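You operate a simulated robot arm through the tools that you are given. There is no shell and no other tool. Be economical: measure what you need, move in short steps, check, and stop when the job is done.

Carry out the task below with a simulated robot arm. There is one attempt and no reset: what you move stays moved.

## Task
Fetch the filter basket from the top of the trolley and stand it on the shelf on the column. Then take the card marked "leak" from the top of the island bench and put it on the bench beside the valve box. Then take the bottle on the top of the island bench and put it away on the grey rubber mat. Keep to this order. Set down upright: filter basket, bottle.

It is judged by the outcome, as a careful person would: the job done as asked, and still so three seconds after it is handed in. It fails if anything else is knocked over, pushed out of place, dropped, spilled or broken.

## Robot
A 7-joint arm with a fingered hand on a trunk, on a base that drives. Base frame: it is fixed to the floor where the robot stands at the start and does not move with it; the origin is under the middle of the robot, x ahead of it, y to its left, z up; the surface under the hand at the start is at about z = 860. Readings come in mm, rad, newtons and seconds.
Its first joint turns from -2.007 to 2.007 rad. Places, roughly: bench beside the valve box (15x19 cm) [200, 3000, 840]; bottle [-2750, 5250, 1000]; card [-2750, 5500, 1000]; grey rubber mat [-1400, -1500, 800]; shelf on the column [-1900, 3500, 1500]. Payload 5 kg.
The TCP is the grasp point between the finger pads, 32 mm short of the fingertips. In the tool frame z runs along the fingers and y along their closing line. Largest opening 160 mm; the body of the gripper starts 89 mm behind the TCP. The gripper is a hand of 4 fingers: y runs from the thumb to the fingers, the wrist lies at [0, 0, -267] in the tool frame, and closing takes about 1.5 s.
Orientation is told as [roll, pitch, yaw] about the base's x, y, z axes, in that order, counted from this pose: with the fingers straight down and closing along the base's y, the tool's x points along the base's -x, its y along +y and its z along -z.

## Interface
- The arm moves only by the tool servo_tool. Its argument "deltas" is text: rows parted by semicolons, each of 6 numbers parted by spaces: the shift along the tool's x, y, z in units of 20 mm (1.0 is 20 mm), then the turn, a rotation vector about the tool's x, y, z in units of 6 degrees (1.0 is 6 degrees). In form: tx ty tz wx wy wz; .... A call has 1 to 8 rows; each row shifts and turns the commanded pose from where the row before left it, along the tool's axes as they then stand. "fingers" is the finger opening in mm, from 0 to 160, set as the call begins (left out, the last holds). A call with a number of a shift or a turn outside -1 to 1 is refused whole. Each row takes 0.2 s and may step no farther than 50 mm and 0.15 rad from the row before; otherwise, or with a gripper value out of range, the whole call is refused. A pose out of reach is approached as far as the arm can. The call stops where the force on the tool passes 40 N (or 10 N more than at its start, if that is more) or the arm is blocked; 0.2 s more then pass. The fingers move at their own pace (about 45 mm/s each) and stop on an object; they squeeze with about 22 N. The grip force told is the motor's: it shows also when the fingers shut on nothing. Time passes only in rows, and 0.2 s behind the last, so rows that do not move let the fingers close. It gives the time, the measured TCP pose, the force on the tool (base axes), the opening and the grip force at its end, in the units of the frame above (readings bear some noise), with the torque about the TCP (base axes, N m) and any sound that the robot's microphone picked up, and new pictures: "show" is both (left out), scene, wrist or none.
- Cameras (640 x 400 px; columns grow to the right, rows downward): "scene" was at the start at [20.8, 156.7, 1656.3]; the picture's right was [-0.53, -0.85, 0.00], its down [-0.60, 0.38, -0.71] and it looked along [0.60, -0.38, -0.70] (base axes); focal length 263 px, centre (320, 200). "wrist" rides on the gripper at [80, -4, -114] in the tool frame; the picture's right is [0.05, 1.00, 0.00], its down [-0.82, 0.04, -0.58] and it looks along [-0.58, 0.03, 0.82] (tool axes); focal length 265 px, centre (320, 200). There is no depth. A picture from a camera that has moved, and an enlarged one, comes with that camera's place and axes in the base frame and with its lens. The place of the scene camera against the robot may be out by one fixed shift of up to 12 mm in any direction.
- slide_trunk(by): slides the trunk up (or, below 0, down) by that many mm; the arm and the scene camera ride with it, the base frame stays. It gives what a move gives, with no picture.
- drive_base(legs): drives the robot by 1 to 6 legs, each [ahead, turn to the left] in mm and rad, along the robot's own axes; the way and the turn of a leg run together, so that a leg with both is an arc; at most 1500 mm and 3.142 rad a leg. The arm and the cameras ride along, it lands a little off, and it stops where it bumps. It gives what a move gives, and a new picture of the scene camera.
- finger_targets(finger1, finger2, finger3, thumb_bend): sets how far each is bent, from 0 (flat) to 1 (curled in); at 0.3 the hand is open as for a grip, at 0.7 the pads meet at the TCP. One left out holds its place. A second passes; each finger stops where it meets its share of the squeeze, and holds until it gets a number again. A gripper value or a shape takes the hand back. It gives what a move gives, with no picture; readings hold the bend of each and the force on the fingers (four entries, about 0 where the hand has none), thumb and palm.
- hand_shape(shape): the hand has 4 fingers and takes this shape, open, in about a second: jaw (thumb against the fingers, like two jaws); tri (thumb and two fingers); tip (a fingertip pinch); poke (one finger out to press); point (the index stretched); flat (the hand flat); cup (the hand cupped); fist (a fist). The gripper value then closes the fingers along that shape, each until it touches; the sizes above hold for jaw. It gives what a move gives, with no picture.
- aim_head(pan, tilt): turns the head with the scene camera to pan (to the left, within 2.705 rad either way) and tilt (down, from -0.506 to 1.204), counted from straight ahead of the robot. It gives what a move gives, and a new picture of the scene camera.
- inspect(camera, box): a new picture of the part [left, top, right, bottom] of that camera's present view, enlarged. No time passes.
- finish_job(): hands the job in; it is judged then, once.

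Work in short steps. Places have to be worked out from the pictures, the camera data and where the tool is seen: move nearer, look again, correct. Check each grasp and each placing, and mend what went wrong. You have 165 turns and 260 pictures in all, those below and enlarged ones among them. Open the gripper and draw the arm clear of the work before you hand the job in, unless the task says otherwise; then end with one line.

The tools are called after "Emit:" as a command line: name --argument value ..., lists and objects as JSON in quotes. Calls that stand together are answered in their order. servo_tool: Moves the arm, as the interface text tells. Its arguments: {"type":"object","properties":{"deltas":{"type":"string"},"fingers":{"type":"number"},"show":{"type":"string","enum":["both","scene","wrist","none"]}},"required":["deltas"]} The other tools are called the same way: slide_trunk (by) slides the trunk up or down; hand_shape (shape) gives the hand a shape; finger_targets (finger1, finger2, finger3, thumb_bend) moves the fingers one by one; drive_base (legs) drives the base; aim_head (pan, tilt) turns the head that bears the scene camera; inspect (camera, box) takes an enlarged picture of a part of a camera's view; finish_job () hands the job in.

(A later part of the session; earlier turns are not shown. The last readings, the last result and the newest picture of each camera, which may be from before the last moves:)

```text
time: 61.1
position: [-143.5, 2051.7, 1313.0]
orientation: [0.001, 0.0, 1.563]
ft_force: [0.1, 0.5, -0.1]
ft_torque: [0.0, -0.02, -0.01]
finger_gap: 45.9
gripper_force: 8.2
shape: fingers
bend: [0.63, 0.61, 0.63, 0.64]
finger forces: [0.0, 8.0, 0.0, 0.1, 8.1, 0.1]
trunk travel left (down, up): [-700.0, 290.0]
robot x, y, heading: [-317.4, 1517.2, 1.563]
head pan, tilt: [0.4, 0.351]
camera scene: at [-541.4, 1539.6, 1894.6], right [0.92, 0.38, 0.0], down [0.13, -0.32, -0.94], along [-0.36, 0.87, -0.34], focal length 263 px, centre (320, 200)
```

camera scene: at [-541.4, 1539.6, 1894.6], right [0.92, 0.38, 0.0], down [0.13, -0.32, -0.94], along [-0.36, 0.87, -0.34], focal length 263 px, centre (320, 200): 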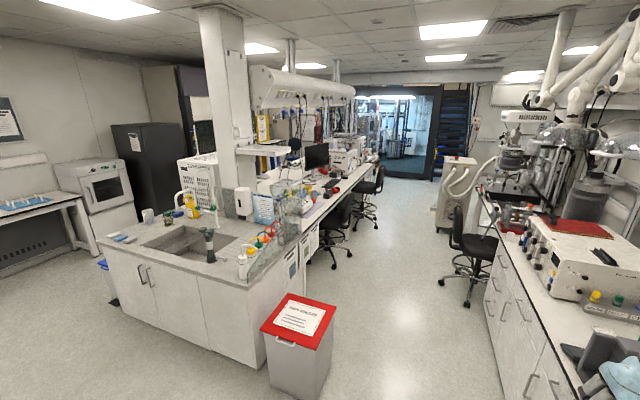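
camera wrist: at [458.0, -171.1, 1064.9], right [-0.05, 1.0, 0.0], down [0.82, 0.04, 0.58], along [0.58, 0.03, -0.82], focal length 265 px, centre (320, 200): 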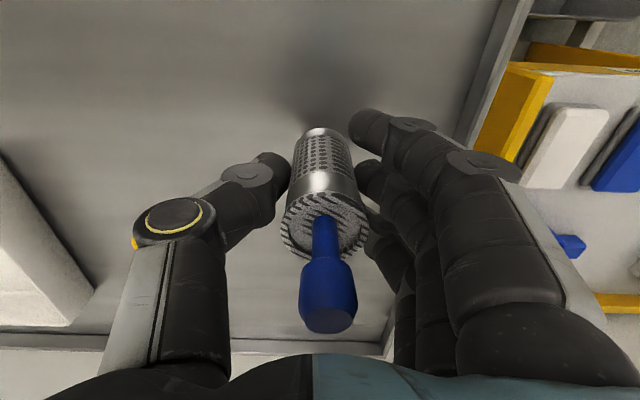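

The way is clear; the shelf spans about x -1990..-1600 from y≈3350. I drive abreast of it, turn to face it, and look.

Emit:
drive_base --legs '[[1450, 0], [430, 0], [0, 1.578]]'

Emit:
aim_head --pan 0.0 --tilt 0.35

```text
time: 74.7
position: [-835.3, 3557.0, 1311.7]
orientation: [0.0, 0.0, -3.13]
ft_force: [0.5, 0.0, -0.2]
ft_torque: [0.01, 0.01, 0.02]
finger_gap: 45.7
gripper_force: 8.3
shape: fingers
bend: [0.63, 0.61, 0.63, 0.64]
finger forces: [0.0, 7.9, 0.1, 0.0, 7.9, 0.0]
trunk travel left (down, up): [-700.0, 290.0]
robot x, y, heading: [-293.9, 3395.4, -3.131]
head pan, tilt: [0.4, 0.351]
camera scene: at [-306.4, 3154.3, 1894.5], right [-0.4, 0.92, 0.0], down [0.32, 0.14, -0.94], along [-0.86, -0.38, -0.34], focal length 263 px, centre (320, 200)
```

scene: 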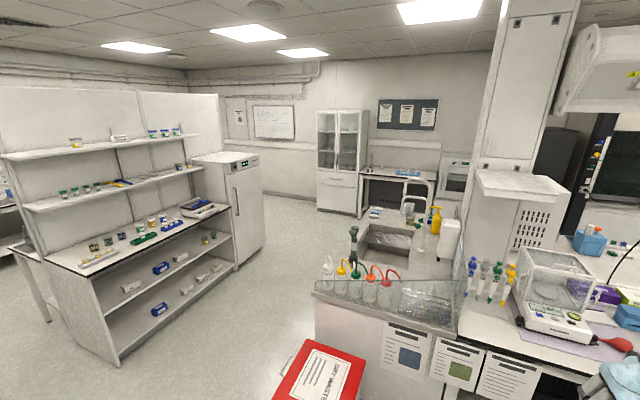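

```text
time: 75.5
position: [-836.9, 3557.2, 1312.2]
orientation: [0.001, 0.0, -3.131]
ft_force: [0.2, -0.4, -0.8]
ft_torque: [-0.02, 0.0, 0.0]
finger_gap: 45.5
gripper_force: 8.4
shape: fingers
bend: [0.63, 0.61, 0.63, 0.64]
finger forces: [0.1, 8.0, 0.0, 0.0, 7.8, 0.0]
trunk travel left (down, up): [-700.0, 290.0]
robot x, y, heading: [-293.1, 3398.7, -3.131]
head pan, tilt: [0.0, 0.351]
camera scene: at [-314.2, 3190.6, 1894.6], right [-0.01, 1.0, 0.0], down [0.34, 0.0, -0.94], along [-0.94, -0.01, -0.34], focal length 263 px, centre (320, 200)
```

scene: 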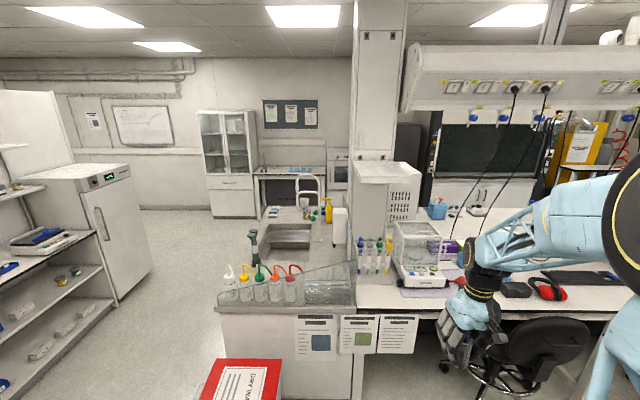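

The shelf is empty and visible. I raise the trunk fully and enlarge the shelf view.

Emit:
slide_trunk --by 285

Emit:
aim_head --pan -0.2 --tilt 0.4

Emit:
inspect --camera "scene" --box '[210, 90, 370, 190]'

```text
time: 78.4
position: [-835.4, 3558.4, 1596.9]
orientation: [0.001, 0.001, -3.128]
ft_force: [0.2, 0.1, -0.3]
ft_torque: [-0.01, -0.01, 0.01]
finger_gap: 46.0
gripper_force: 8.0
shape: fingers
bend: [0.63, 0.61, 0.63, 0.64]
finger forces: [0.0, 8.0, 0.0, 0.1, 7.9, 0.0]
trunk travel left (down, up): [-985.0, 5.0]
robot x, y, heading: [-295.7, 3395.2, -3.129]
head pan, tilt: [0.0, 0.351]
```

```text
time: 79.1
position: [-834.4, 3557.8, 1596.3]
orientation: [0.0, -0.001, -3.129]
ft_force: [-0.4, -0.2, -0.2]
ft_torque: [0.02, -0.01, 0.01]
finger_gap: 45.6
gripper_force: 8.1
shape: fingers
bend: [0.63, 0.61, 0.63, 0.64]
finger forces: [0.0, 8.0, 0.0, 0.1, 7.9, 0.0]
trunk travel left (down, up): [-985.0, 5.0]
robot x, y, heading: [-295.0, 3398.4, -3.134]
head pan, tilt: [-0.201, 0.4]
camera scene: at [-312.1, 3209.1, 2175.0], right [0.19, 0.98, 0.0], down [0.38, -0.07, -0.92], along [-0.91, 0.17, -0.39], focal length 263 px, centre (320, 200)
```

scene: 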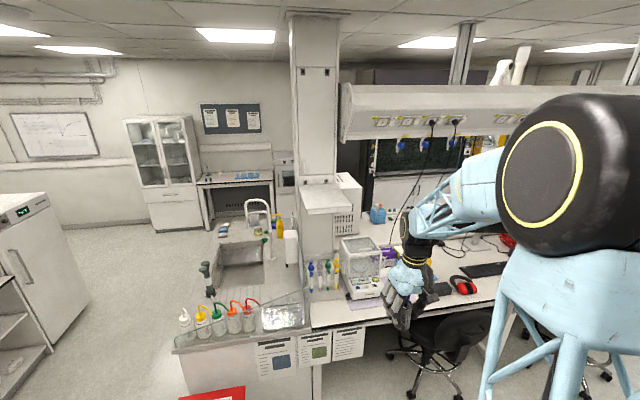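

```text
4.00 times, centred on (290, 140) of scene
camera zoom: at [-312.1, 3209.1, 2175.0], right [0.19, 0.98, 0.0], down [0.38, -0.07, -0.92], along [-0.91, 0.17, -0.39], focal length 1052 px, centre (440, 440)
```

zoom: 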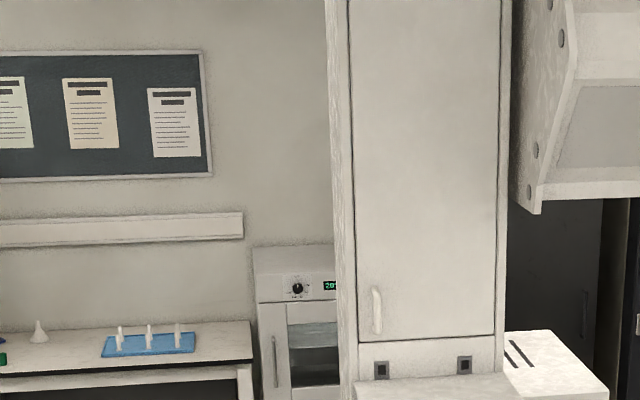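

Shelf top spans about x -2150..-1710, y 3400..3670. I raise the hand, shift it towards y≈3480, and drive 650 mm nearer.

Emit:
servo_tool --deltas "0 0 -1 0 0 0; 0 0 -1 0 0 0; 0 0 -1 0 0 0; 0 0 -1 0 0 0; 0 1 0 0 0 0; 0 1 0 0 0 0; 0 1 0 0 0 0; 0 1 0 0 0 0" --show "none"

Emit:
drive_base --legs '[[650, 0]]'

Emit:
aim_head --pan -0.3 --tilt 0.65

```text
time: 80.9
position: [-834.7, 3477.5, 1675.6]
orientation: [0.0, -0.002, -3.13]
ft_force: [-0.4, -0.5, -0.7]
ft_torque: [0.03, 0.03, 0.01]
finger_gap: 45.4
gripper_force: 8.1
shape: fingers
bend: [0.63, 0.61, 0.63, 0.64]
finger forces: [0.0, 8.1, 0.0, 0.0, 8.0, 0.0]
trunk travel left (down, up): [-985.0, 5.0]
robot x, y, heading: [-295.1, 3394.8, -3.131]
head pan, tilt: [-0.201, 0.4]
```

```text
time: 84.6
position: [-1487.9, 3487.7, 1675.5]
orientation: [0.0, 0.0, 3.133]
ft_force: [-0.6, 0.2, -1.1]
ft_torque: [-0.01, -0.03, -0.01]
finger_gap: 45.7
gripper_force: 7.9
shape: fingers
bend: [0.63, 0.61, 0.63, 0.64]
finger forces: [0.0, 8.2, 0.0, 0.0, 8.0, 0.0]
trunk travel left (down, up): [-985.0, 5.0]
robot x, y, heading: [-947.5, 3397.5, 3.137]
head pan, tilt: [-0.201, 0.4]
camera scene: at [-970.1, 3208.4, 2175.0], right [0.21, 0.98, 0.0], down [0.38, -0.08, -0.92], along [-0.9, 0.19, -0.39], focal length 263 px, centre (320, 200)
```

scene: 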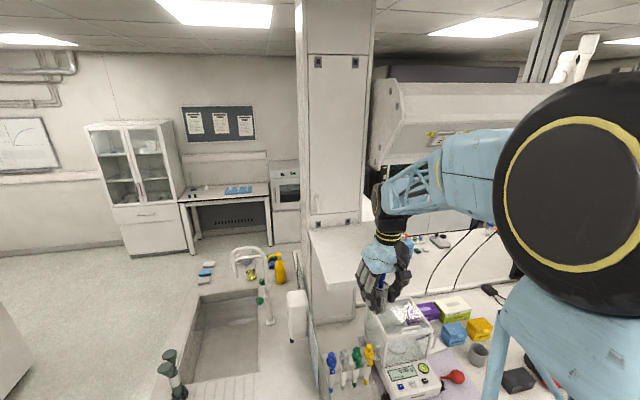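

```text
time: 85.3
position: [-1485.8, 3487.0, 1675.6]
orientation: [-0.001, -0.001, 3.134]
ft_force: [-0.1, -0.5, -1.2]
ft_torque: [0.0, -0.03, 0.01]
finger_gap: 45.4
gripper_force: 8.2
shape: fingers
bend: [0.63, 0.61, 0.63, 0.64]
finger forces: [0.0, 8.2, 0.1, 0.0, 8.2, 0.1]
trunk travel left (down, up): [-985.0, 5.0]
robot x, y, heading: [-946.7, 3395.3, 3.137]
head pan, tilt: [-0.3, 0.649]
camera scene: at [-960.9, 3215.5, 2152.6], right [0.3, 0.95, 0.0], down [0.58, -0.18, -0.8], along [-0.76, 0.24, -0.6], focal length 263 px, centre (320, 200)
```

scene: 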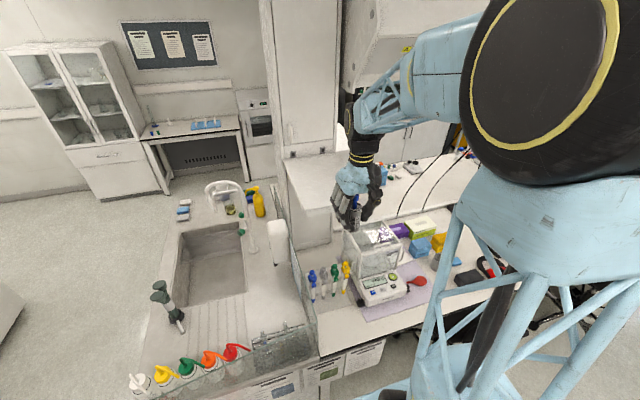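

Shelf corner estimates agree (front edge x≈-1745, left edge y≈3395). I extend the hand over the shelf at height.

Emit:
servo_tool --deltas "-1 0 0 0 0 0; -1 0 0 0 0 0; -1 0 0 0 0 0; -1 0 0 0 0 0; -1 0 0 0 0 0; -1 0 0 0 0 0; -1 0 0 0 0 0; -1 0 0 0 0 0" --show "none"

Emit:
servo_tool --deltas "-1 0 0 0 0 0; -1 0 0 0 0 0; -1 0 0 0 0 0; -1 0 0 0 0 0; -1 0 0 0 0 0; -1 0 0 0 0 0; -1 0 0 0 0 0; -1 0 0 0 0 0"

```text
time: 87.1
position: [-1650.4, 3488.5, 1677.1]
orientation: [0.001, 0.003, 3.134]
ft_force: [0.4, 0.0, -1.2]
ft_torque: [-0.01, -0.03, 0.03]
finger_gap: 45.7
gripper_force: 8.2
shape: fingers
bend: [0.63, 0.61, 0.63, 0.64]
finger forces: [0.1, 8.1, 0.0, 0.0, 7.9, 0.0]
trunk travel left (down, up): [-985.0, 5.0]
robot x, y, heading: [-948.4, 3394.9, 3.132]
head pan, tilt: [-0.3, 0.649]
```

```text
time: 88.9
position: [-1808.6, 3489.9, 1673.2]
orientation: [0.0, 0.0, 3.133]
ft_force: [0.0, -0.3, -0.5]
ft_torque: [-0.02, -0.04, -0.05]
finger_gap: 45.8
gripper_force: 8.2
shape: fingers
bend: [0.63, 0.61, 0.63, 0.64]
finger forces: [0.0, 8.1, 0.0, 0.0, 8.0, 0.1]
trunk travel left (down, up): [-985.0, 5.0]
robot x, y, heading: [-946.7, 3398.7, 3.129]
head pan, tilt: [-0.3, 0.649]
camera scene: at [-963.9, 3215.6, 2152.4], right [0.3, 0.95, 0.0], down [0.58, -0.18, -0.8], along [-0.76, 0.24, -0.61], focal length 263 px, centre (320, 200)
camera wrist: at [-1729.3, 3492.6, 1786.8], right [0.04, -1.0, 0.0], down [-0.82, -0.03, 0.58], along [-0.58, -0.03, -0.82], focal length 265 px, centre (320, 200)
```

scene: 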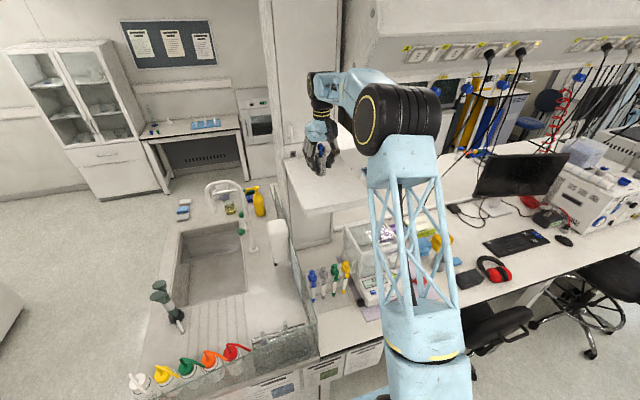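
wrist: 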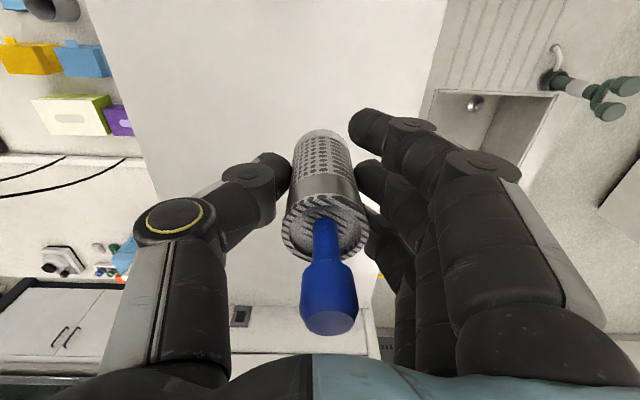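

Wrist view confirms the shelf lies under the basket (y 3383..3696). I go 15 mm further in and lower 95 mm, then check.

Emit:
servo_tool --deltas "-0.8 0 1 0 0 0; 0 0 1 0 0 0; 0 0 1 0 0 0; 0 0 1 0 0 0; 0 0 0.7 0 0 0" --show "both"

Emit:
inspect --camera "scene" --box '[260, 100, 400, 230]'

```text
time: 90.1
position: [-1820.4, 3489.4, 1582.0]
orientation: [0.001, -0.001, 3.133]
ft_force: [3.8, 1.3, 13.5]
ft_torque: [0.0, -0.09, -0.01]
finger_gap: 44.9
gripper_force: 9.8
shape: fingers
bend: [0.63, 0.63, 0.63, 0.65]
finger forces: [0.0, 9.2, 0.1, 0.0, 10.5, 0.0]
trunk travel left (down, up): [-985.0, 5.0]
robot x, y, heading: [-945.2, 3398.0, 3.132]
head pan, tilt: [-0.3, 0.649]
camera scene: at [-960.0, 3215.5, 2152.8], right [0.3, 0.95, 0.0], down [0.58, -0.18, -0.8], along [-0.76, 0.24, -0.6], focal length 263 px, centre (320, 200)
camera wrist: at [-1740.5, 3490.9, 1695.0], right [0.04, -1.0, 0.0], down [-0.81, -0.04, 0.58], along [-0.58, -0.03, -0.82], focal length 265 px, centre (320, 200)
```

scene: 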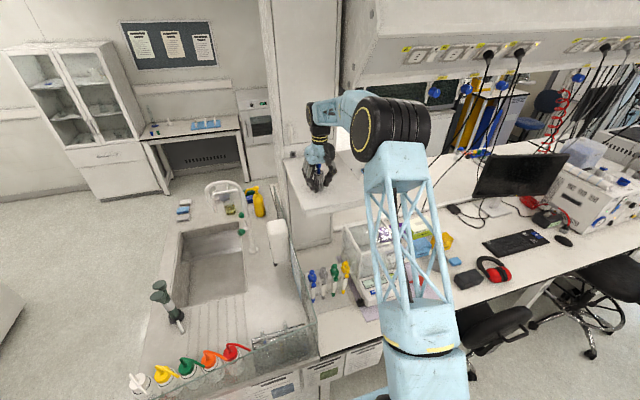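
wrist: 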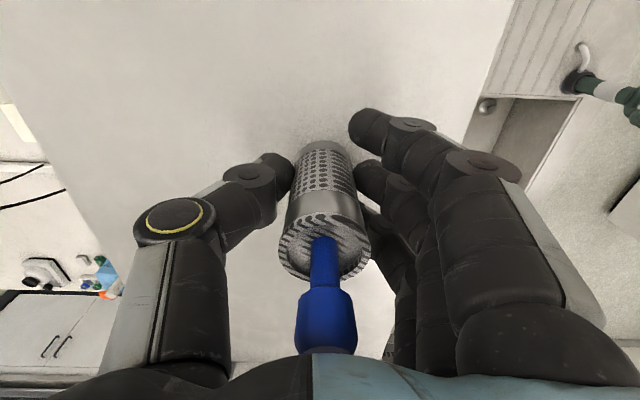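

```text
3.08 times, centred on (330, 165) of scene
camera zoom: at [-960.0, 3215.5, 2152.8], right [0.3, 0.95, 0.0], down [0.58, -0.18, -0.8], along [-0.76, 0.24, -0.6], focal length 809 px, centre (289, 308)
```

zoom: 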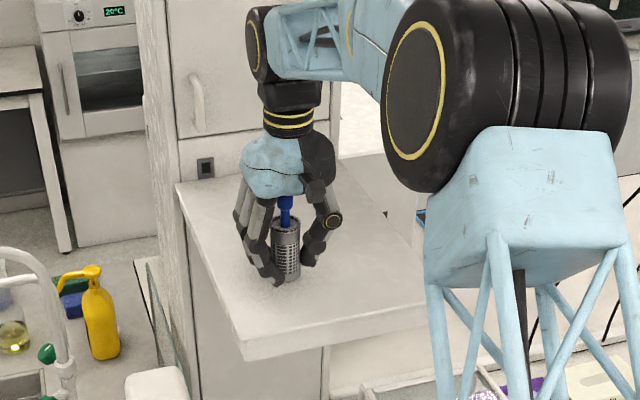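

The basket is touching the shelf (13 N up) and looks upright. I ease up 3 mm to relieve the push and look at the forces.

Emit:
servo_tool --deltas "0 0 -0.2 0 0 0; 0 0 0 0 0 0" --show "wrist"

```text
time: 90.7
position: [-1822.0, 3488.8, 1584.5]
orientation: [-0.001, 0.002, 3.133]
ft_force: [0.9, -0.5, -0.3]
ft_torque: [0.0, 0.01, -0.06]
finger_gap: 44.7
gripper_force: 7.5
shape: fingers
bend: [0.63, 0.62, 0.63, 0.65]
finger forces: [0.0, 7.4, 0.0, 0.1, 7.6, 0.1]
trunk travel left (down, up): [-985.0, 5.0]
robot x, y, heading: [-951.0, 3399.0, 3.132]
head pan, tilt: [-0.3, 0.649]
camera wrist: at [-1740.9, 3492.0, 1698.5], right [0.04, -1.0, 0.0], down [-0.82, -0.04, 0.58], along [-0.58, -0.03, -0.82], focal length 265 px, centre (320, 200)
```

wrist: 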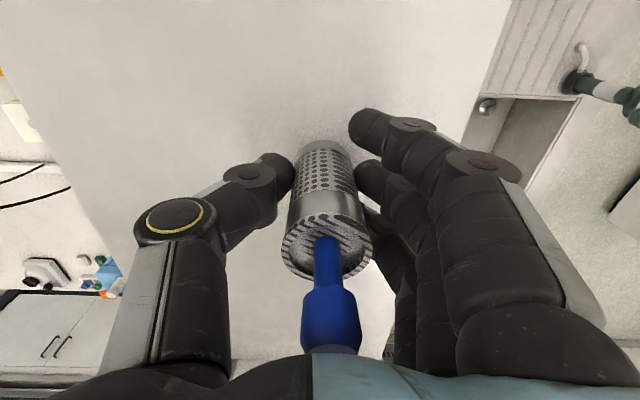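

Forces are near zero and the basket is upright at the surface. I lower 1 mm and release.

Emit:
servo_tool --deltas "0 0 0.06 0 0 0; 0 0 0 0 0 0" --show "none"

Emit:
finger_targets --finger1 0.5 --finger2 0.5 --finger3 0.5 --thumb_bend 0.5

Emit:
servo_tool --deltas "0 0 0 0 0 0" --show "wrist"

```text
time: 91.3
position: [-1822.3, 3489.8, 1583.5]
orientation: [0.0, -0.001, 3.134]
ft_force: [0.2, -0.1, -2.0]
ft_torque: [0.03, 0.0, -0.02]
finger_gap: 44.7
gripper_force: 7.2
shape: fingers
bend: [0.63, 0.62, 0.63, 0.65]
finger forces: [0.0, 7.4, 0.1, 0.0, 7.5, 0.1]
trunk travel left (down, up): [-985.0, 5.0]
robot x, y, heading: [-951.3, 3390.9, 3.129]
head pan, tilt: [-0.3, 0.649]
```

```text
time: 92.3
position: [-1821.3, 3490.3, 1584.4]
orientation: [0.001, 0.0, 3.134]
ft_force: [-0.1, 0.1, -0.3]
ft_torque: [0.01, 0.03, 0.01]
finger_gap: 90.5
gripper_force: 0.1
shape: fingers
bend: [0.5, 0.5, 0.5, 0.5]
finger forces: [0.0, 0.0, 0.0, 0.0, 0.1, 0.0]
trunk travel left (down, up): [-985.0, 5.0]
robot x, y, heading: [-947.8, 3394.0, 3.13]
head pan, tilt: [-0.3, 0.649]
```

```text
time: 92.7
position: [-1821.9, 3489.8, 1584.3]
orientation: [0.0, 0.0, 3.133]
ft_force: [0.3, -0.1, 0.3]
ft_torque: [-0.01, -0.03, -0.01]
finger_gap: 90.5
gripper_force: 0.1
shape: fingers
bend: [0.5, 0.5, 0.5, 0.5]
finger forces: [0.0, 0.0, 0.0, 0.1, 0.0, 0.0]
trunk travel left (down, up): [-985.0, 5.0]
robot x, y, heading: [-949.7, 3395.9, 3.133]
head pan, tilt: [-0.3, 0.649]
camera wrist: at [-1741.0, 3492.3, 1697.6], right [0.04, -1.0, 0.0], down [-0.82, -0.04, 0.58], along [-0.58, -0.03, -0.82], focal length 265 px, centre (320, 200)
```

wrist: 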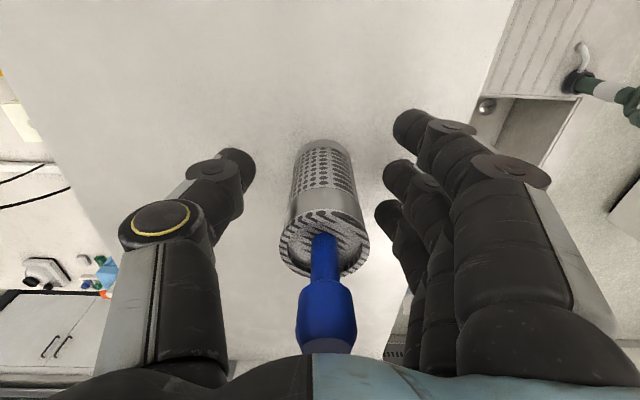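

Basket stands free. I open fully and raise straight up, then check.

Emit:
servo_tool --deltas "0 0 -0.5 0 0 0; 0 0 -1 0 0 0; 0 0 -1 0 0 0; 0 0 -1 0 0 0; 0 0 -1 0 0 0; 0 0 -1 0 0 0; 0 0 -1 0 0 0" --fingers 150 --show "wrist"

Emit:
inspect --camera "scene" --box '[260, 100, 400, 230]'

```text
time: 94.3
position: [-1821.5, 3488.6, 1714.5]
orientation: [-0.001, 0.0, 3.133]
ft_force: [1.2, -0.1, -0.3]
ft_torque: [-0.01, 0.0, 0.02]
finger_gap: 150.0
gripper_force: 0.1
shape: jaw
bend: [0.42, 0.42, 0.42, 0.39]
finger forces: [0.0, 0.0, 0.0, 0.0, 0.0, 0.1]
trunk travel left (down, up): [-985.0, 5.0]
robot x, y, heading: [-948.1, 3396.2, 3.133]
head pan, tilt: [-0.3, 0.649]
camera wrist: at [-1740.4, 3491.7, 1828.8], right [0.04, -1.0, 0.0], down [-0.82, -0.04, 0.58], along [-0.58, -0.03, -0.82], focal length 265 px, centre (320, 200)
```

wrist: 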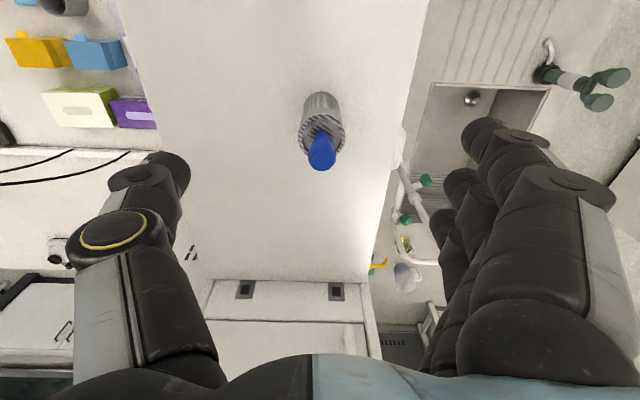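

```text
3.08 times, centred on (330, 165) of scene
camera zoom: at [-960.8, 3215.4, 2152.5], right [0.3, 0.95, 0.0], down [0.58, -0.18, -0.8], along [-0.76, 0.24, -0.6], focal length 809 px, centre (289, 308)
```

zoom: 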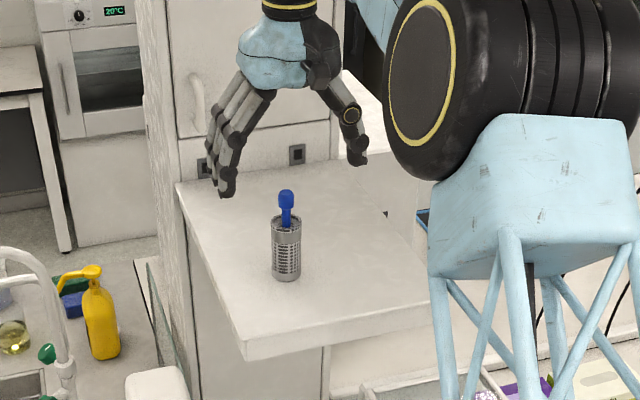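

The basket stands upright on the shelf. I retract the arm and look toward the card and bottle at (-2750, 5400).

Emit:
servo_tool --deltas "1 0 0 0 0 0; 1 0 0 0 0 0; 1 0 0 0 0 0; 1 0 0 0 0 0; 1 0 0 0 0 0; 1 0 0 0 0 0; 1 0 0 0 0 0; 1 0 0 0 0 0" --show "none"

Emit:
servo_tool --deltas "1 0 0 0 0 0; 1 0 0 0 0 0; 1 0 0 0 0 0; 1 0 0 0 0 0; 1 0 0 0 0 0; 1 0 0 0 0 0; 1 0 0 0 0 0; 1 0 0 0 0 0" --show "none"

Emit:
drive_base --legs '[[-600, 0]]'

Emit:
aim_head --pan -0.8 --tilt 0.35

```text
time: 96.1
position: [-1660.1, 3489.9, 1715.0]
orientation: [0.002, -0.002, 3.133]
ft_force: [0.7, 0.4, 0.8]
ft_torque: [-0.01, 0.02, 0.03]
finger_gap: 150.1
gripper_force: 0.0
shape: jaw
bend: [0.42, 0.42, 0.42, 0.39]
finger forces: [0.0, 0.0, 0.1, 0.1, 0.0, 0.0]
trunk travel left (down, up): [-985.0, 5.0]
robot x, y, heading: [-947.7, 3400.1, 3.133]
head pan, tilt: [-0.3, 0.649]
```

```text
time: 97.9
position: [-1500.8, 3487.1, 1715.4]
orientation: [0.0, -0.001, 3.137]
ft_force: [1.4, -0.2, 0.1]
ft_torque: [0.04, 0.07, -0.01]
finger_gap: 149.7
gripper_force: 0.1
shape: jaw
bend: [0.42, 0.42, 0.42, 0.39]
finger forces: [0.0, 0.0, 0.0, 0.0, 0.0, 0.1]
trunk travel left (down, up): [-985.0, 5.0]
robot x, y, heading: [-945.1, 3398.0, 3.131]
head pan, tilt: [-0.3, 0.649]
```

```text
time: 101.4
position: [-882.1, 3482.5, 1713.8]
orientation: [-0.001, 0.0, 3.129]
ft_force: [0.4, -0.2, 0.4]
ft_torque: [-0.01, 0.02, 0.02]
finger_gap: 149.9
gripper_force: 0.1
shape: jaw
bend: [0.42, 0.42, 0.42, 0.39]
finger forces: [0.0, 0.0, 0.1, 0.0, 0.0, 0.1]
trunk travel left (down, up): [-985.0, 5.0]
robot x, y, heading: [-330.6, 3391.2, 3.126]
head pan, tilt: [-0.3, 0.649]
camera scene: at [-342.2, 3209.5, 2152.5], right [0.31, 0.95, 0.0], down [0.58, -0.19, -0.8], along [-0.76, 0.24, -0.6], focal length 263 px, centre (320, 200)
```

scene: 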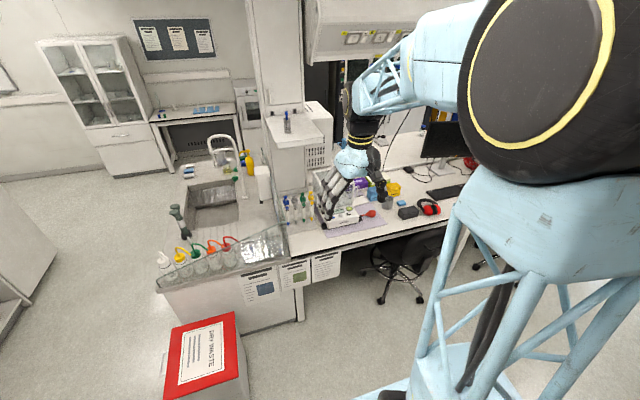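

```text
time: 102.3
position: [-883.9, 3482.8, 1714.0]
orientation: [0.0, 0.0, 3.132]
ft_force: [-0.2, 0.4, 0.1]
ft_torque: [0.06, 0.0, -0.04]
finger_gap: 149.8
gripper_force: 0.1
shape: jaw
bend: [0.42, 0.42, 0.42, 0.39]
finger forces: [0.1, 0.0, 0.1, 0.1, 0.0, 0.1]
trunk travel left (down, up): [-985.0, 5.0]
robot x, y, heading: [-331.3, 3388.0, 3.131]
head pan, tilt: [-0.799, 0.351]
camera scene: at [-324.5, 3250.3, 2179.5], right [0.72, 0.69, 0.0], down [0.24, -0.25, -0.94], along [-0.65, 0.68, -0.34], focal length 263 px, centre (320, 200)
```

scene: 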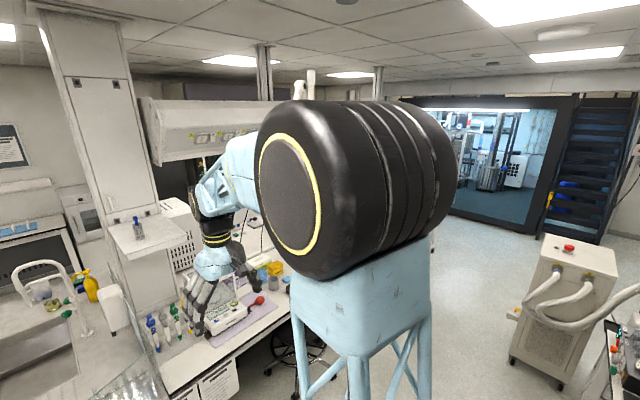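

The target is on the far side of the island, so I go round its near end: lower the trunk some, drive to y≈1850, then west along the gap.

Emit:
slide_trunk --by -300

Emit:
drive_base --legs '[[0, 1.58], [1500, 0], [50, 0], [0, -1.57]]'

Emit:
aim_head --pan 0.0 --tilt 0.5

```text
time: 105.3
position: [-884.0, 3483.3, 1413.6]
orientation: [0.001, 0.001, 3.13]
ft_force: [0.2, 0.4, -0.5]
ft_torque: [0.0, 0.02, -0.02]
finger_gap: 150.1
gripper_force: 0.0
shape: jaw
bend: [0.42, 0.42, 0.42, 0.39]
finger forces: [0.0, 0.0, 0.0, 0.1, 0.1, 0.1]
trunk travel left (down, up): [-685.0, 305.0]
robot x, y, heading: [-328.9, 3389.5, 3.126]
head pan, tilt: [-0.799, 0.351]
```

```text
time: 121.1
position: [-910.8, 1991.9, 1413.7]
orientation: [-0.001, 0.0, 3.106]
ft_force: [0.6, 0.6, 0.0]
ft_torque: [0.01, 0.01, 0.0]
finger_gap: 150.0
gripper_force: 0.1
shape: jaw
bend: [0.42, 0.42, 0.42, 0.39]
finger forces: [0.1, 0.0, 0.0, 0.1, 0.1, 0.0]
trunk travel left (down, up): [-685.0, 305.0]
robot x, y, heading: [-360.4, 1884.3, 3.101]
head pan, tilt: [-0.799, 0.351]
camera scene: at [-358.1, 1744.6, 1879.6], right [0.74, 0.67, 0.0], down [0.23, -0.25, -0.94], along [-0.63, 0.7, -0.34], focal length 263 px, centre (320, 200)
```

scene: 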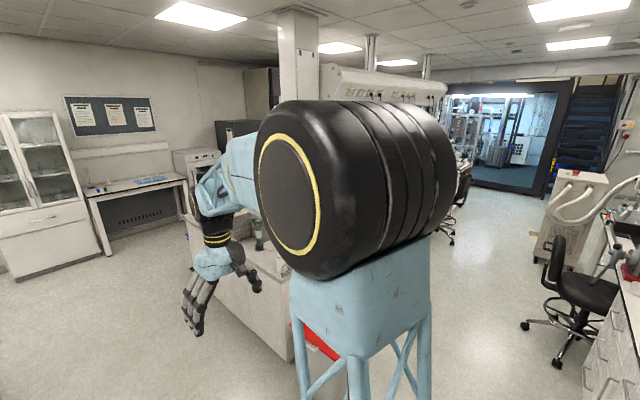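

```text
time: 122.3
position: [-911.8, 1990.1, 1413.3]
orientation: [0.001, 0.0, 3.106]
ft_force: [-0.1, 0.3, -0.1]
ft_torque: [0.0, -0.05, -0.05]
finger_gap: 149.7
gripper_force: 0.1
shape: jaw
bend: [0.42, 0.42, 0.42, 0.39]
finger forces: [0.0, 0.1, 0.1, 0.0, 0.0, 0.0]
trunk travel left (down, up): [-685.0, 305.0]
robot x, y, heading: [-357.7, 1884.0, 3.106]
head pan, tilt: [0.0, 0.499]
camera scene: at [-386.5, 1678.7, 1865.9], right [0.04, 1.0, 0.0], down [0.48, -0.02, -0.88], along [-0.88, 0.03, -0.48], focal length 263 px, centre (320, 200)
```

scene: 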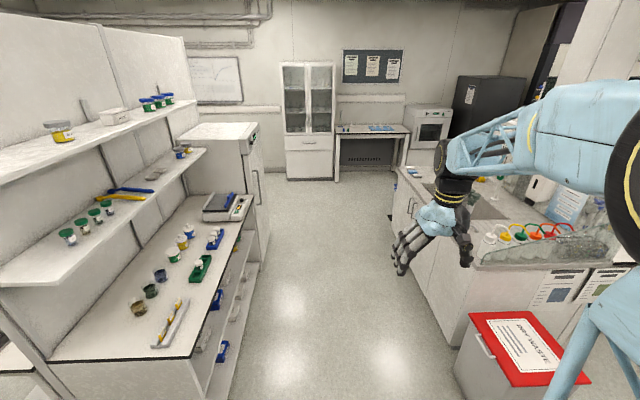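

The gap is clear. I straighten and drive west to x≈-3750.

Emit:
drive_base --legs '[[0, 0.04], [1500, 0], [1500, 0], [380, 0], [0, -1.57]]'

Emit:
aim_head --pan -0.45 --tilt 0.4

```text
time: 143.3
position: [-3722.3, 2357.7, 1414.2]
orientation: [0.0, 0.001, 1.622]
ft_force: [0.1, -0.1, -0.4]
ft_torque: [0.02, 0.0, -0.01]
finger_gap: 149.9
gripper_force: 0.2
shape: jaw
bend: [0.42, 0.42, 0.42, 0.39]
finger forces: [0.0, 0.0, 0.0, 0.0, 0.0, 0.0]
trunk travel left (down, up): [-685.0, 305.0]
robot x, y, heading: [-3783.7, 1798.9, 1.624]
head pan, tilt: [0.0, 0.499]
camera scene: at [-3974.6, 1816.8, 1865.9], right [1.0, 0.05, 0.0], down [0.02, -0.48, -0.88], along [-0.04, 0.88, -0.48], focal length 263 px, centre (320, 200)
```

scene: 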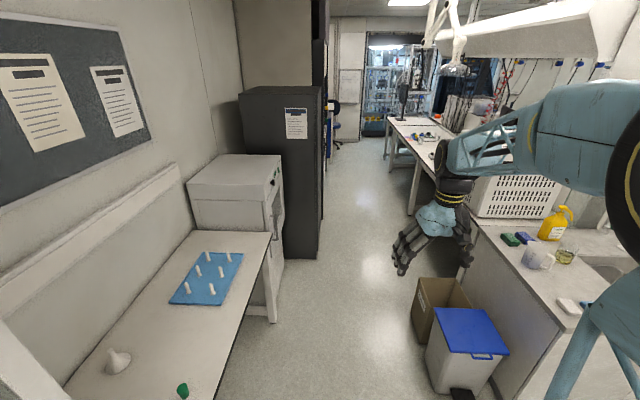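

```text
time: 144.2
position: [-3722.7, 2357.2, 1413.9]
orientation: [0.0, -0.001, 1.621]
ft_force: [0.1, 0.0, -0.2]
ft_torque: [0.01, 0.01, -0.01]
finger_gap: 149.9
gripper_force: 0.0
shape: jaw
bend: [0.42, 0.42, 0.42, 0.39]
finger forces: [0.0, 0.0, 0.1, 0.0, 0.0, 0.0]
trunk travel left (down, up): [-685.0, 305.0]
robot x, y, heading: [-3777.7, 1798.3, 1.619]
head pan, tilt: [-0.45, 0.4]
camera scene: at [-3934.3, 1811.3, 1875.0], right [0.92, -0.39, 0.0], down [-0.15, -0.36, -0.92], along [0.36, 0.85, -0.39], focal length 263 px, centre (320, 200)
```

scene: 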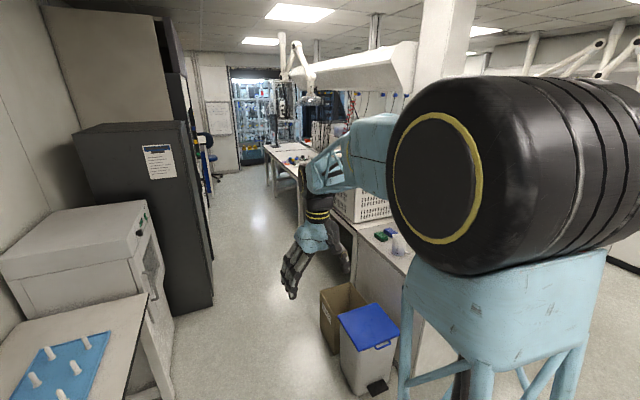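

The corridor narrows between the bins (x≥-3310) and the dark fridge (x≤-4090). I weave through to about (-3570, 4100).

Emit:
drive_base --legs '[[0, -0.073], [1500, 0], [110, 0], [0, -0.213], [720, 0], [0, 0.238]]'

Emit:
aim_head --pan -0.3 --tilt 0.6

```text
time: 158.0
position: [-3363.6, 4620.1, 1415.1]
orientation: [-0.001, 0.0, 1.492]
ft_force: [-0.6, 1.1, 0.1]
ft_torque: [-0.01, -0.03, 0.0]
finger_gap: 149.8
gripper_force: 0.1
shape: jaw
bend: [0.42, 0.42, 0.42, 0.39]
finger forces: [0.0, 0.0, 0.1, 0.0, 0.0, 0.0]
trunk travel left (down, up): [-685.0, 305.0]
robot x, y, heading: [-3493.1, 4072.7, 1.486]
head pan, tilt: [-0.45, 0.4]
camera scene: at [-3643.3, 4106.9, 1875.0], right [0.86, -0.5, 0.0], down [-0.2, -0.34, -0.92], along [0.46, 0.8, -0.39], focal length 263 px, centre (320, 200)
```

scene: 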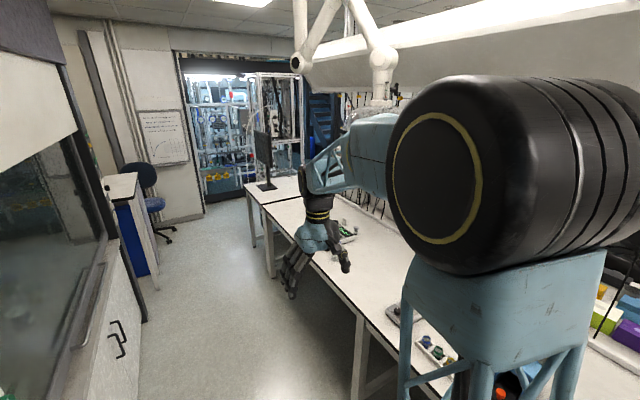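

```text
time: 158.7
position: [-3362.6, 4619.7, 1414.0]
orientation: [0.0, -0.001, 1.491]
ft_force: [-0.6, -0.5, 0.0]
ft_torque: [0.0, 0.0, 0.03]
finger_gap: 149.9
gripper_force: 0.1
shape: jaw
bend: [0.42, 0.42, 0.42, 0.39]
finger forces: [0.0, 0.0, 0.0, 0.0, 0.0, 0.0]
trunk travel left (down, up): [-685.0, 305.0]
robot x, y, heading: [-3497.4, 4073.7, 1.489]
head pan, tilt: [-0.3, 0.6]
camera scene: at [-3656.7, 4109.0, 1856.8], right [0.93, -0.37, 0.0], down [-0.21, -0.52, -0.83], along [0.31, 0.77, -0.56], focal length 263 px, centre (320, 200)
```

scene: 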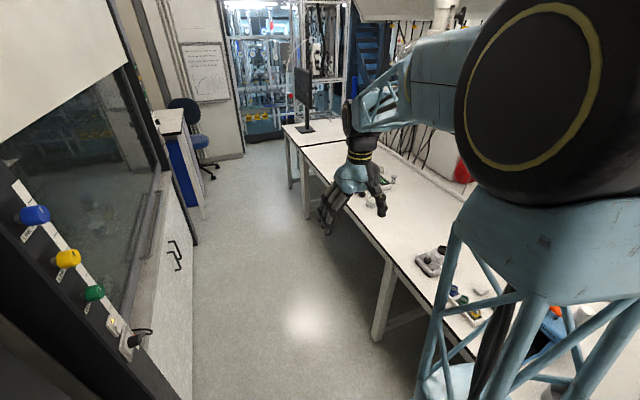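

I lower the trunk to stay below the hanging extractor, then drive north to y≈5300 and look at the bench top.

Emit:
slide_trunk --by -230

Emit:
drive_base --legs '[[0, 0.11], [1180, 0]]'

Emit:
aim_head --pan -1.5 --tilt 0.6

```text
time: 161.2
position: [-3363.4, 4620.1, 1183.3]
orientation: [0.0, 0.0, 1.49]
ft_force: [-0.1, -1.1, -0.4]
ft_torque: [-0.01, 0.01, -0.02]
finger_gap: 149.9
gripper_force: 0.0
shape: jaw
bend: [0.42, 0.42, 0.42, 0.39]
finger forces: [0.0, 0.1, 0.0, 0.1, 0.1, 0.0]
trunk travel left (down, up): [-455.0, 535.0]
robot x, y, heading: [-3489.3, 4073.9, 1.496]
head pan, tilt: [-0.3, 0.6]
```

```text
time: 167.5
position: [-3474.3, 5763.0, 1182.7]
orientation: [0.0, 0.0, 1.613]
ft_force: [0.3, 0.3, -1.3]
ft_torque: [0.02, -0.01, -0.01]
finger_gap: 149.9
gripper_force: 0.1
shape: jaw
bend: [0.42, 0.42, 0.42, 0.39]
finger forces: [0.0, 0.0, 0.0, 0.0, 0.1, 0.0]
trunk travel left (down, up): [-455.0, 535.0]
robot x, y, heading: [-3532.6, 5204.2, 1.619]
head pan, tilt: [-0.3, 0.6]
camera scene: at [-3702.9, 5218.6, 1626.8], right [0.97, -0.25, 0.0], down [-0.14, -0.55, -0.82], along [0.21, 0.8, -0.57], focal length 263 px, centre (320, 200)
```

scene: 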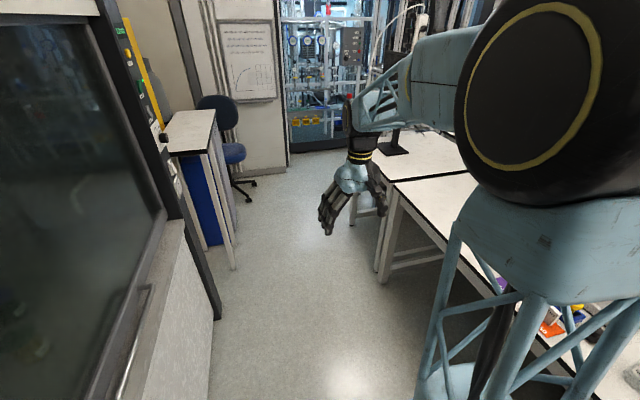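

```text
time: 168.9
position: [-3472.9, 5763.2, 1184.0]
orientation: [0.0, 0.001, 1.615]
ft_force: [0.2, 0.1, 0.6]
ft_torque: [-0.02, -0.01, -0.02]
finger_gap: 149.9
gripper_force: 0.0
shape: jaw
bend: [0.42, 0.42, 0.42, 0.39]
finger forces: [0.0, 0.1, 0.0, 0.1, 0.0, 0.1]
trunk travel left (down, up): [-455.0, 535.0]
robot x, y, heading: [-3534.8, 5202.1, 1.613]
head pan, tilt: [-1.499, 0.6]
camera scene: at [-3637.5, 5143.3, 1626.8], right [0.12, -0.99, 0.0], down [-0.56, -0.07, -0.83], along [0.82, 0.1, -0.56], focal length 263 px, centre (320, 200)
```

scene: 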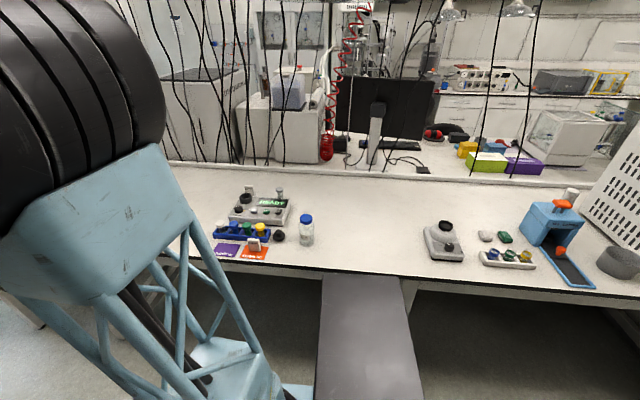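

I see the bottle and small coloured cards. I enlarge.

Emit:
inspect --camera "scene" --box '[190, 175, 330, 270]'

```text
4.21 times, centred on (260, 222) of scene
camera zoom: at [-3637.5, 5143.3, 1626.8], right [0.12, -0.99, 0.0], down [-0.56, -0.07, -0.83], along [0.82, 0.1, -0.56], focal length 1107 px, centre (573, 105)
```

zoom: 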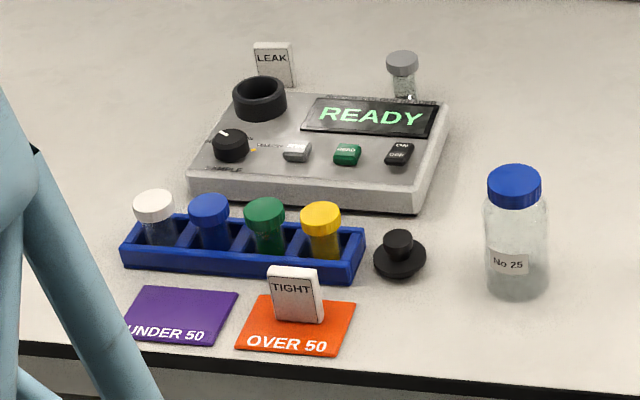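

The "LEAK" card stands behind the READY device; the bottle is to its right. I move 250 mm further north, turn to face the bench, and look.

Emit:
drive_base --legs '[[280, 0], [0, -1.61]]'

Emit:
aim_head --pan -0.05 --tilt 0.75

```text
time: 175.0
position: [-2993.9, 5395.7, 1183.5]
orientation: [0.001, -0.002, -0.004]
ft_force: [0.9, 0.6, 0.0]
ft_torque: [0.01, 0.02, 0.02]
finger_gap: 149.8
gripper_force: 0.0
shape: jaw
bend: [0.42, 0.42, 0.42, 0.39]
finger forces: [0.0, 0.1, 0.0, 0.1, 0.0, 0.0]
trunk travel left (down, up): [-455.0, 535.0]
robot x, y, heading: [-3545.1, 5488.2, -0.006]
head pan, tilt: [-1.499, 0.6]
camera scene: at [-3590.1, 5599.0, 1626.8], right [-1.0, -0.07, 0.0], down [-0.04, 0.56, -0.83], along [0.05, -0.82, -0.56], focal length 263 px, centre (320, 200)
```

scene: 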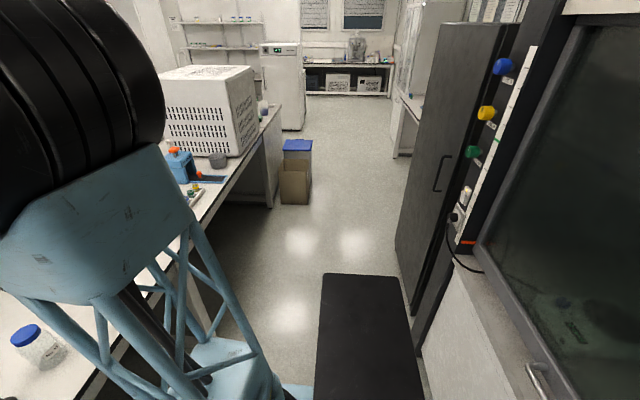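

```text
time: 176.6
position: [-2993.9, 5395.7, 1184.5]
orientation: [0.0, 0.001, -0.005]
ft_force: [-0.7, -0.3, -0.4]
ft_torque: [-0.03, -0.02, 0.01]
finger_gap: 150.3
gripper_force: 0.0
shape: jaw
bend: [0.42, 0.42, 0.42, 0.39]
finger forces: [0.0, 0.1, 0.1, 0.1, 0.1, 0.0]
trunk travel left (down, up): [-455.0, 535.0]
robot x, y, heading: [-3548.7, 5485.5, -0.005]
head pan, tilt: [-0.051, 0.75]
camera scene: at [-3513.2, 5682.5, 1613.9], right [-0.06, -1.0, 0.0], down [-0.68, 0.04, -0.73], along [0.73, -0.04, -0.68], focal length 263 px, centre (320, 200)
```

scene: 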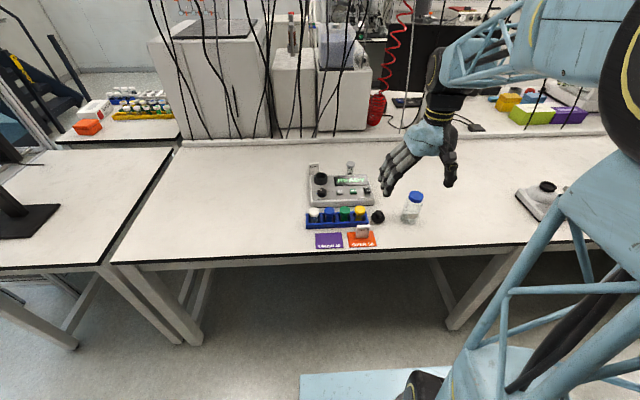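

Triangulating gives bench top z≈860 and bottle base near (-2852, 5294). I enlarge for the card.

Emit:
inspect --camera "scene" --box '[290, 150, 450, 260]'

Emit:
inspect --camera "wrist" --box '[0, 0, 640, 400]'

```text
3.64 times, centred on (370, 205) of scene
camera zoom: at [-3513.2, 5682.5, 1613.9], right [-0.06, -1.0, 0.0], down [-0.68, 0.04, -0.73], along [0.73, -0.04, -0.68], focal length 956 px, centre (138, 182)
```

zoom: 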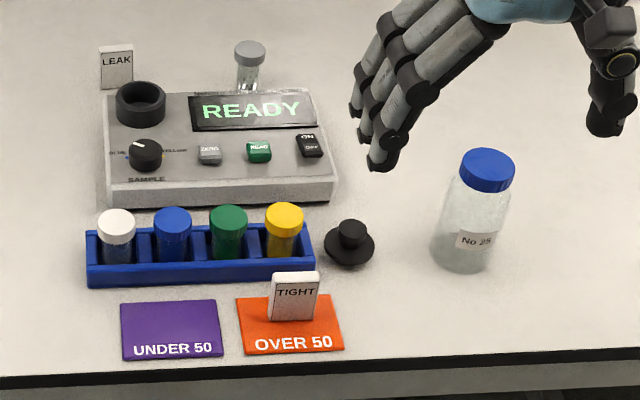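

```text
1.00 times, centred on (320, 200) of wrist (not enlarged: the box is as wide or as high as the picture)
camera zoom: at [-3074.4, 5391.7, 1297.2], right [-0.05, 1.0, 0.0], down [0.82, 0.04, 0.58], along [0.58, 0.03, -0.82], focal length 265 px, centre (320, 200)
```

zoom: 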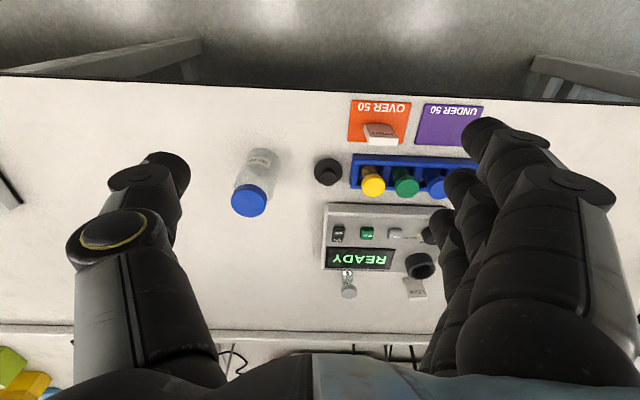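

Card LEAK stands near (-2520, 5655), about 42 mm wide and 52 tall, with the device ~50 mm in front. I drive 130 mm nearer and move the hand over it at height.

Emit:
drive_base --legs '[[130, 0]]'

Emit:
servo_tool --deltas "0 1 0 0 0 0; 0 1 0 0 0 0; 0 1 0 0 0 0; 0 1 0 0 0 0; 0 1 0 0 0 0; 0 1 0 0 0 0; 0 1 0 0 0 0; 0 1 0 0 0 0" --show "none"

Emit:
servo_tool --deltas "-1 1 0 0 0 0; -1 1 0 0 0 0; -1 1 0 0 0 0; -1 1 0 0 0 0; -1 1 0 0 0 0; -1 0 0 0 0 0; -1 0 0 0 0 0; -1 0 0 0 0 0"

```text
time: 177.8
position: [-2865.5, 5394.5, 1184.1]
orientation: [-0.002, 0.0, -0.008]
ft_force: [0.1, 0.7, -0.5]
ft_torque: [0.03, 0.02, 0.02]
finger_gap: 149.8
gripper_force: 0.0
shape: jaw
bend: [0.42, 0.42, 0.42, 0.39]
finger forces: [0.0, 0.0, 0.1, 0.0, 0.0, 0.0]
trunk travel left (down, up): [-455.0, 535.0]
robot x, y, heading: [-3419.0, 5488.3, -0.006]
head pan, tilt: [-0.051, 0.75]
camera scene: at [-3383.7, 5681.7, 1613.9], right [-0.06, -1.0, 0.0], down [-0.68, 0.04, -0.73], along [0.73, -0.04, -0.68], focal length 263 px, centre (320, 200)
```

scene: 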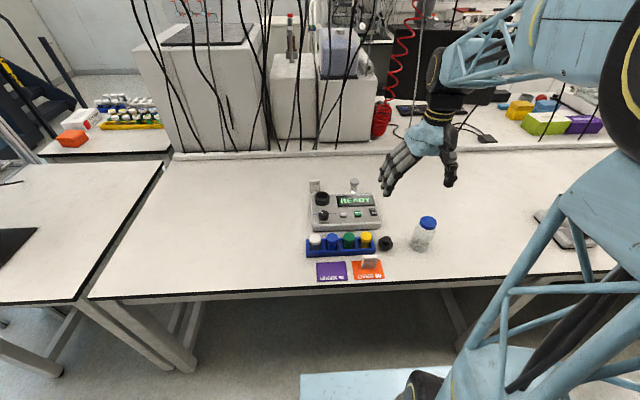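

```text
time: 179.6
position: [-2865.6, 5554.5, 1184.2]
orientation: [0.0, 0.001, -0.007]
ft_force: [0.6, 0.4, 0.7]
ft_torque: [0.01, -0.01, 0.0]
finger_gap: 150.2
gripper_force: 0.1
shape: jaw
bend: [0.42, 0.42, 0.42, 0.39]
finger forces: [0.0, 0.1, 0.0, 0.1, 0.0, 0.0]
trunk travel left (down, up): [-455.0, 535.0]
robot x, y, heading: [-3413.3, 5487.8, -0.006]
head pan, tilt: [-0.051, 0.75]
```

```text
time: 181.4
position: [-2705.2, 5656.2, 1182.0]
orientation: [0.002, -0.002, -0.005]
ft_force: [0.3, -0.9, 0.3]
ft_torque: [0.03, -0.02, -0.01]
finger_gap: 150.2
gripper_force: 0.0
shape: jaw
bend: [0.42, 0.42, 0.42, 0.39]
finger forces: [0.0, 0.0, 0.0, 0.0, 0.0, 0.0]
trunk travel left (down, up): [-455.0, 535.0]
robot x, y, heading: [-3420.3, 5485.0, -0.009]
head pan, tilt: [-0.051, 0.75]
camera scene: at [-3384.0, 5682.0, 1613.8], right [-0.06, -1.0, 0.0], down [-0.68, 0.04, -0.73], along [0.73, -0.04, -0.68], focal length 263 px, centre (320, 200)
camera wrist: at [-2785.1, 5651.0, 1295.4], right [-0.04, 1.0, 0.0], down [0.82, 0.04, 0.58], along [0.58, 0.03, -0.82], focal length 265 px, centre (320, 200)
```

scene: 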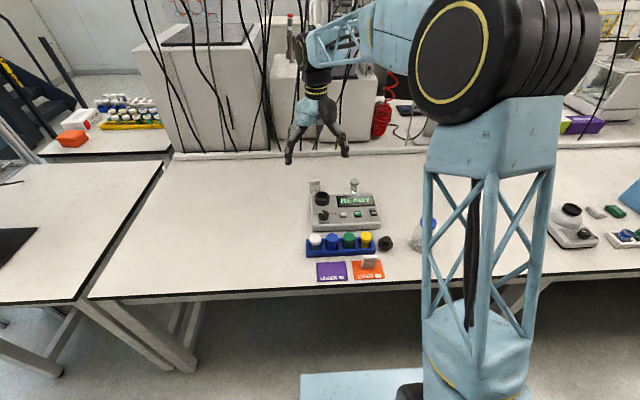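
wrist: 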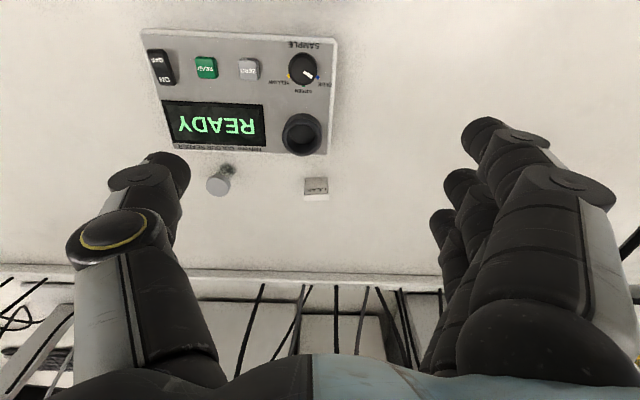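

Card appears at about (316,188) in the wrist view. I enlarge it.

Emit:
inspect --camera "wrist" --box '[260, 130, 380, 205]'

```text
5.33 times, centred on (320, 168) of wrist
camera zoom: at [-2785.1, 5651.0, 1295.4], right [-0.04, 1.0, 0.0], down [0.82, 0.04, 0.58], along [0.58, 0.03, -0.82], focal length 1416 px, centre (320, 373)
```

zoom: 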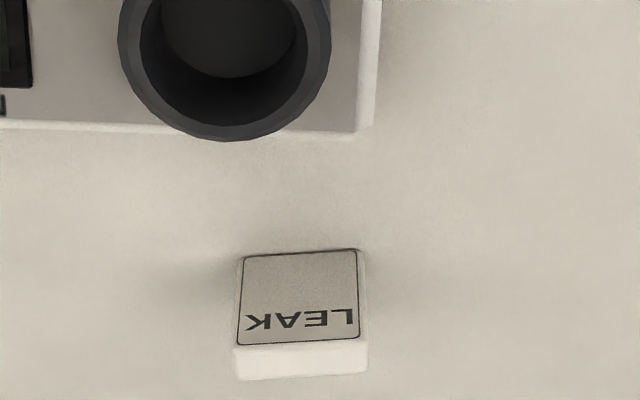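

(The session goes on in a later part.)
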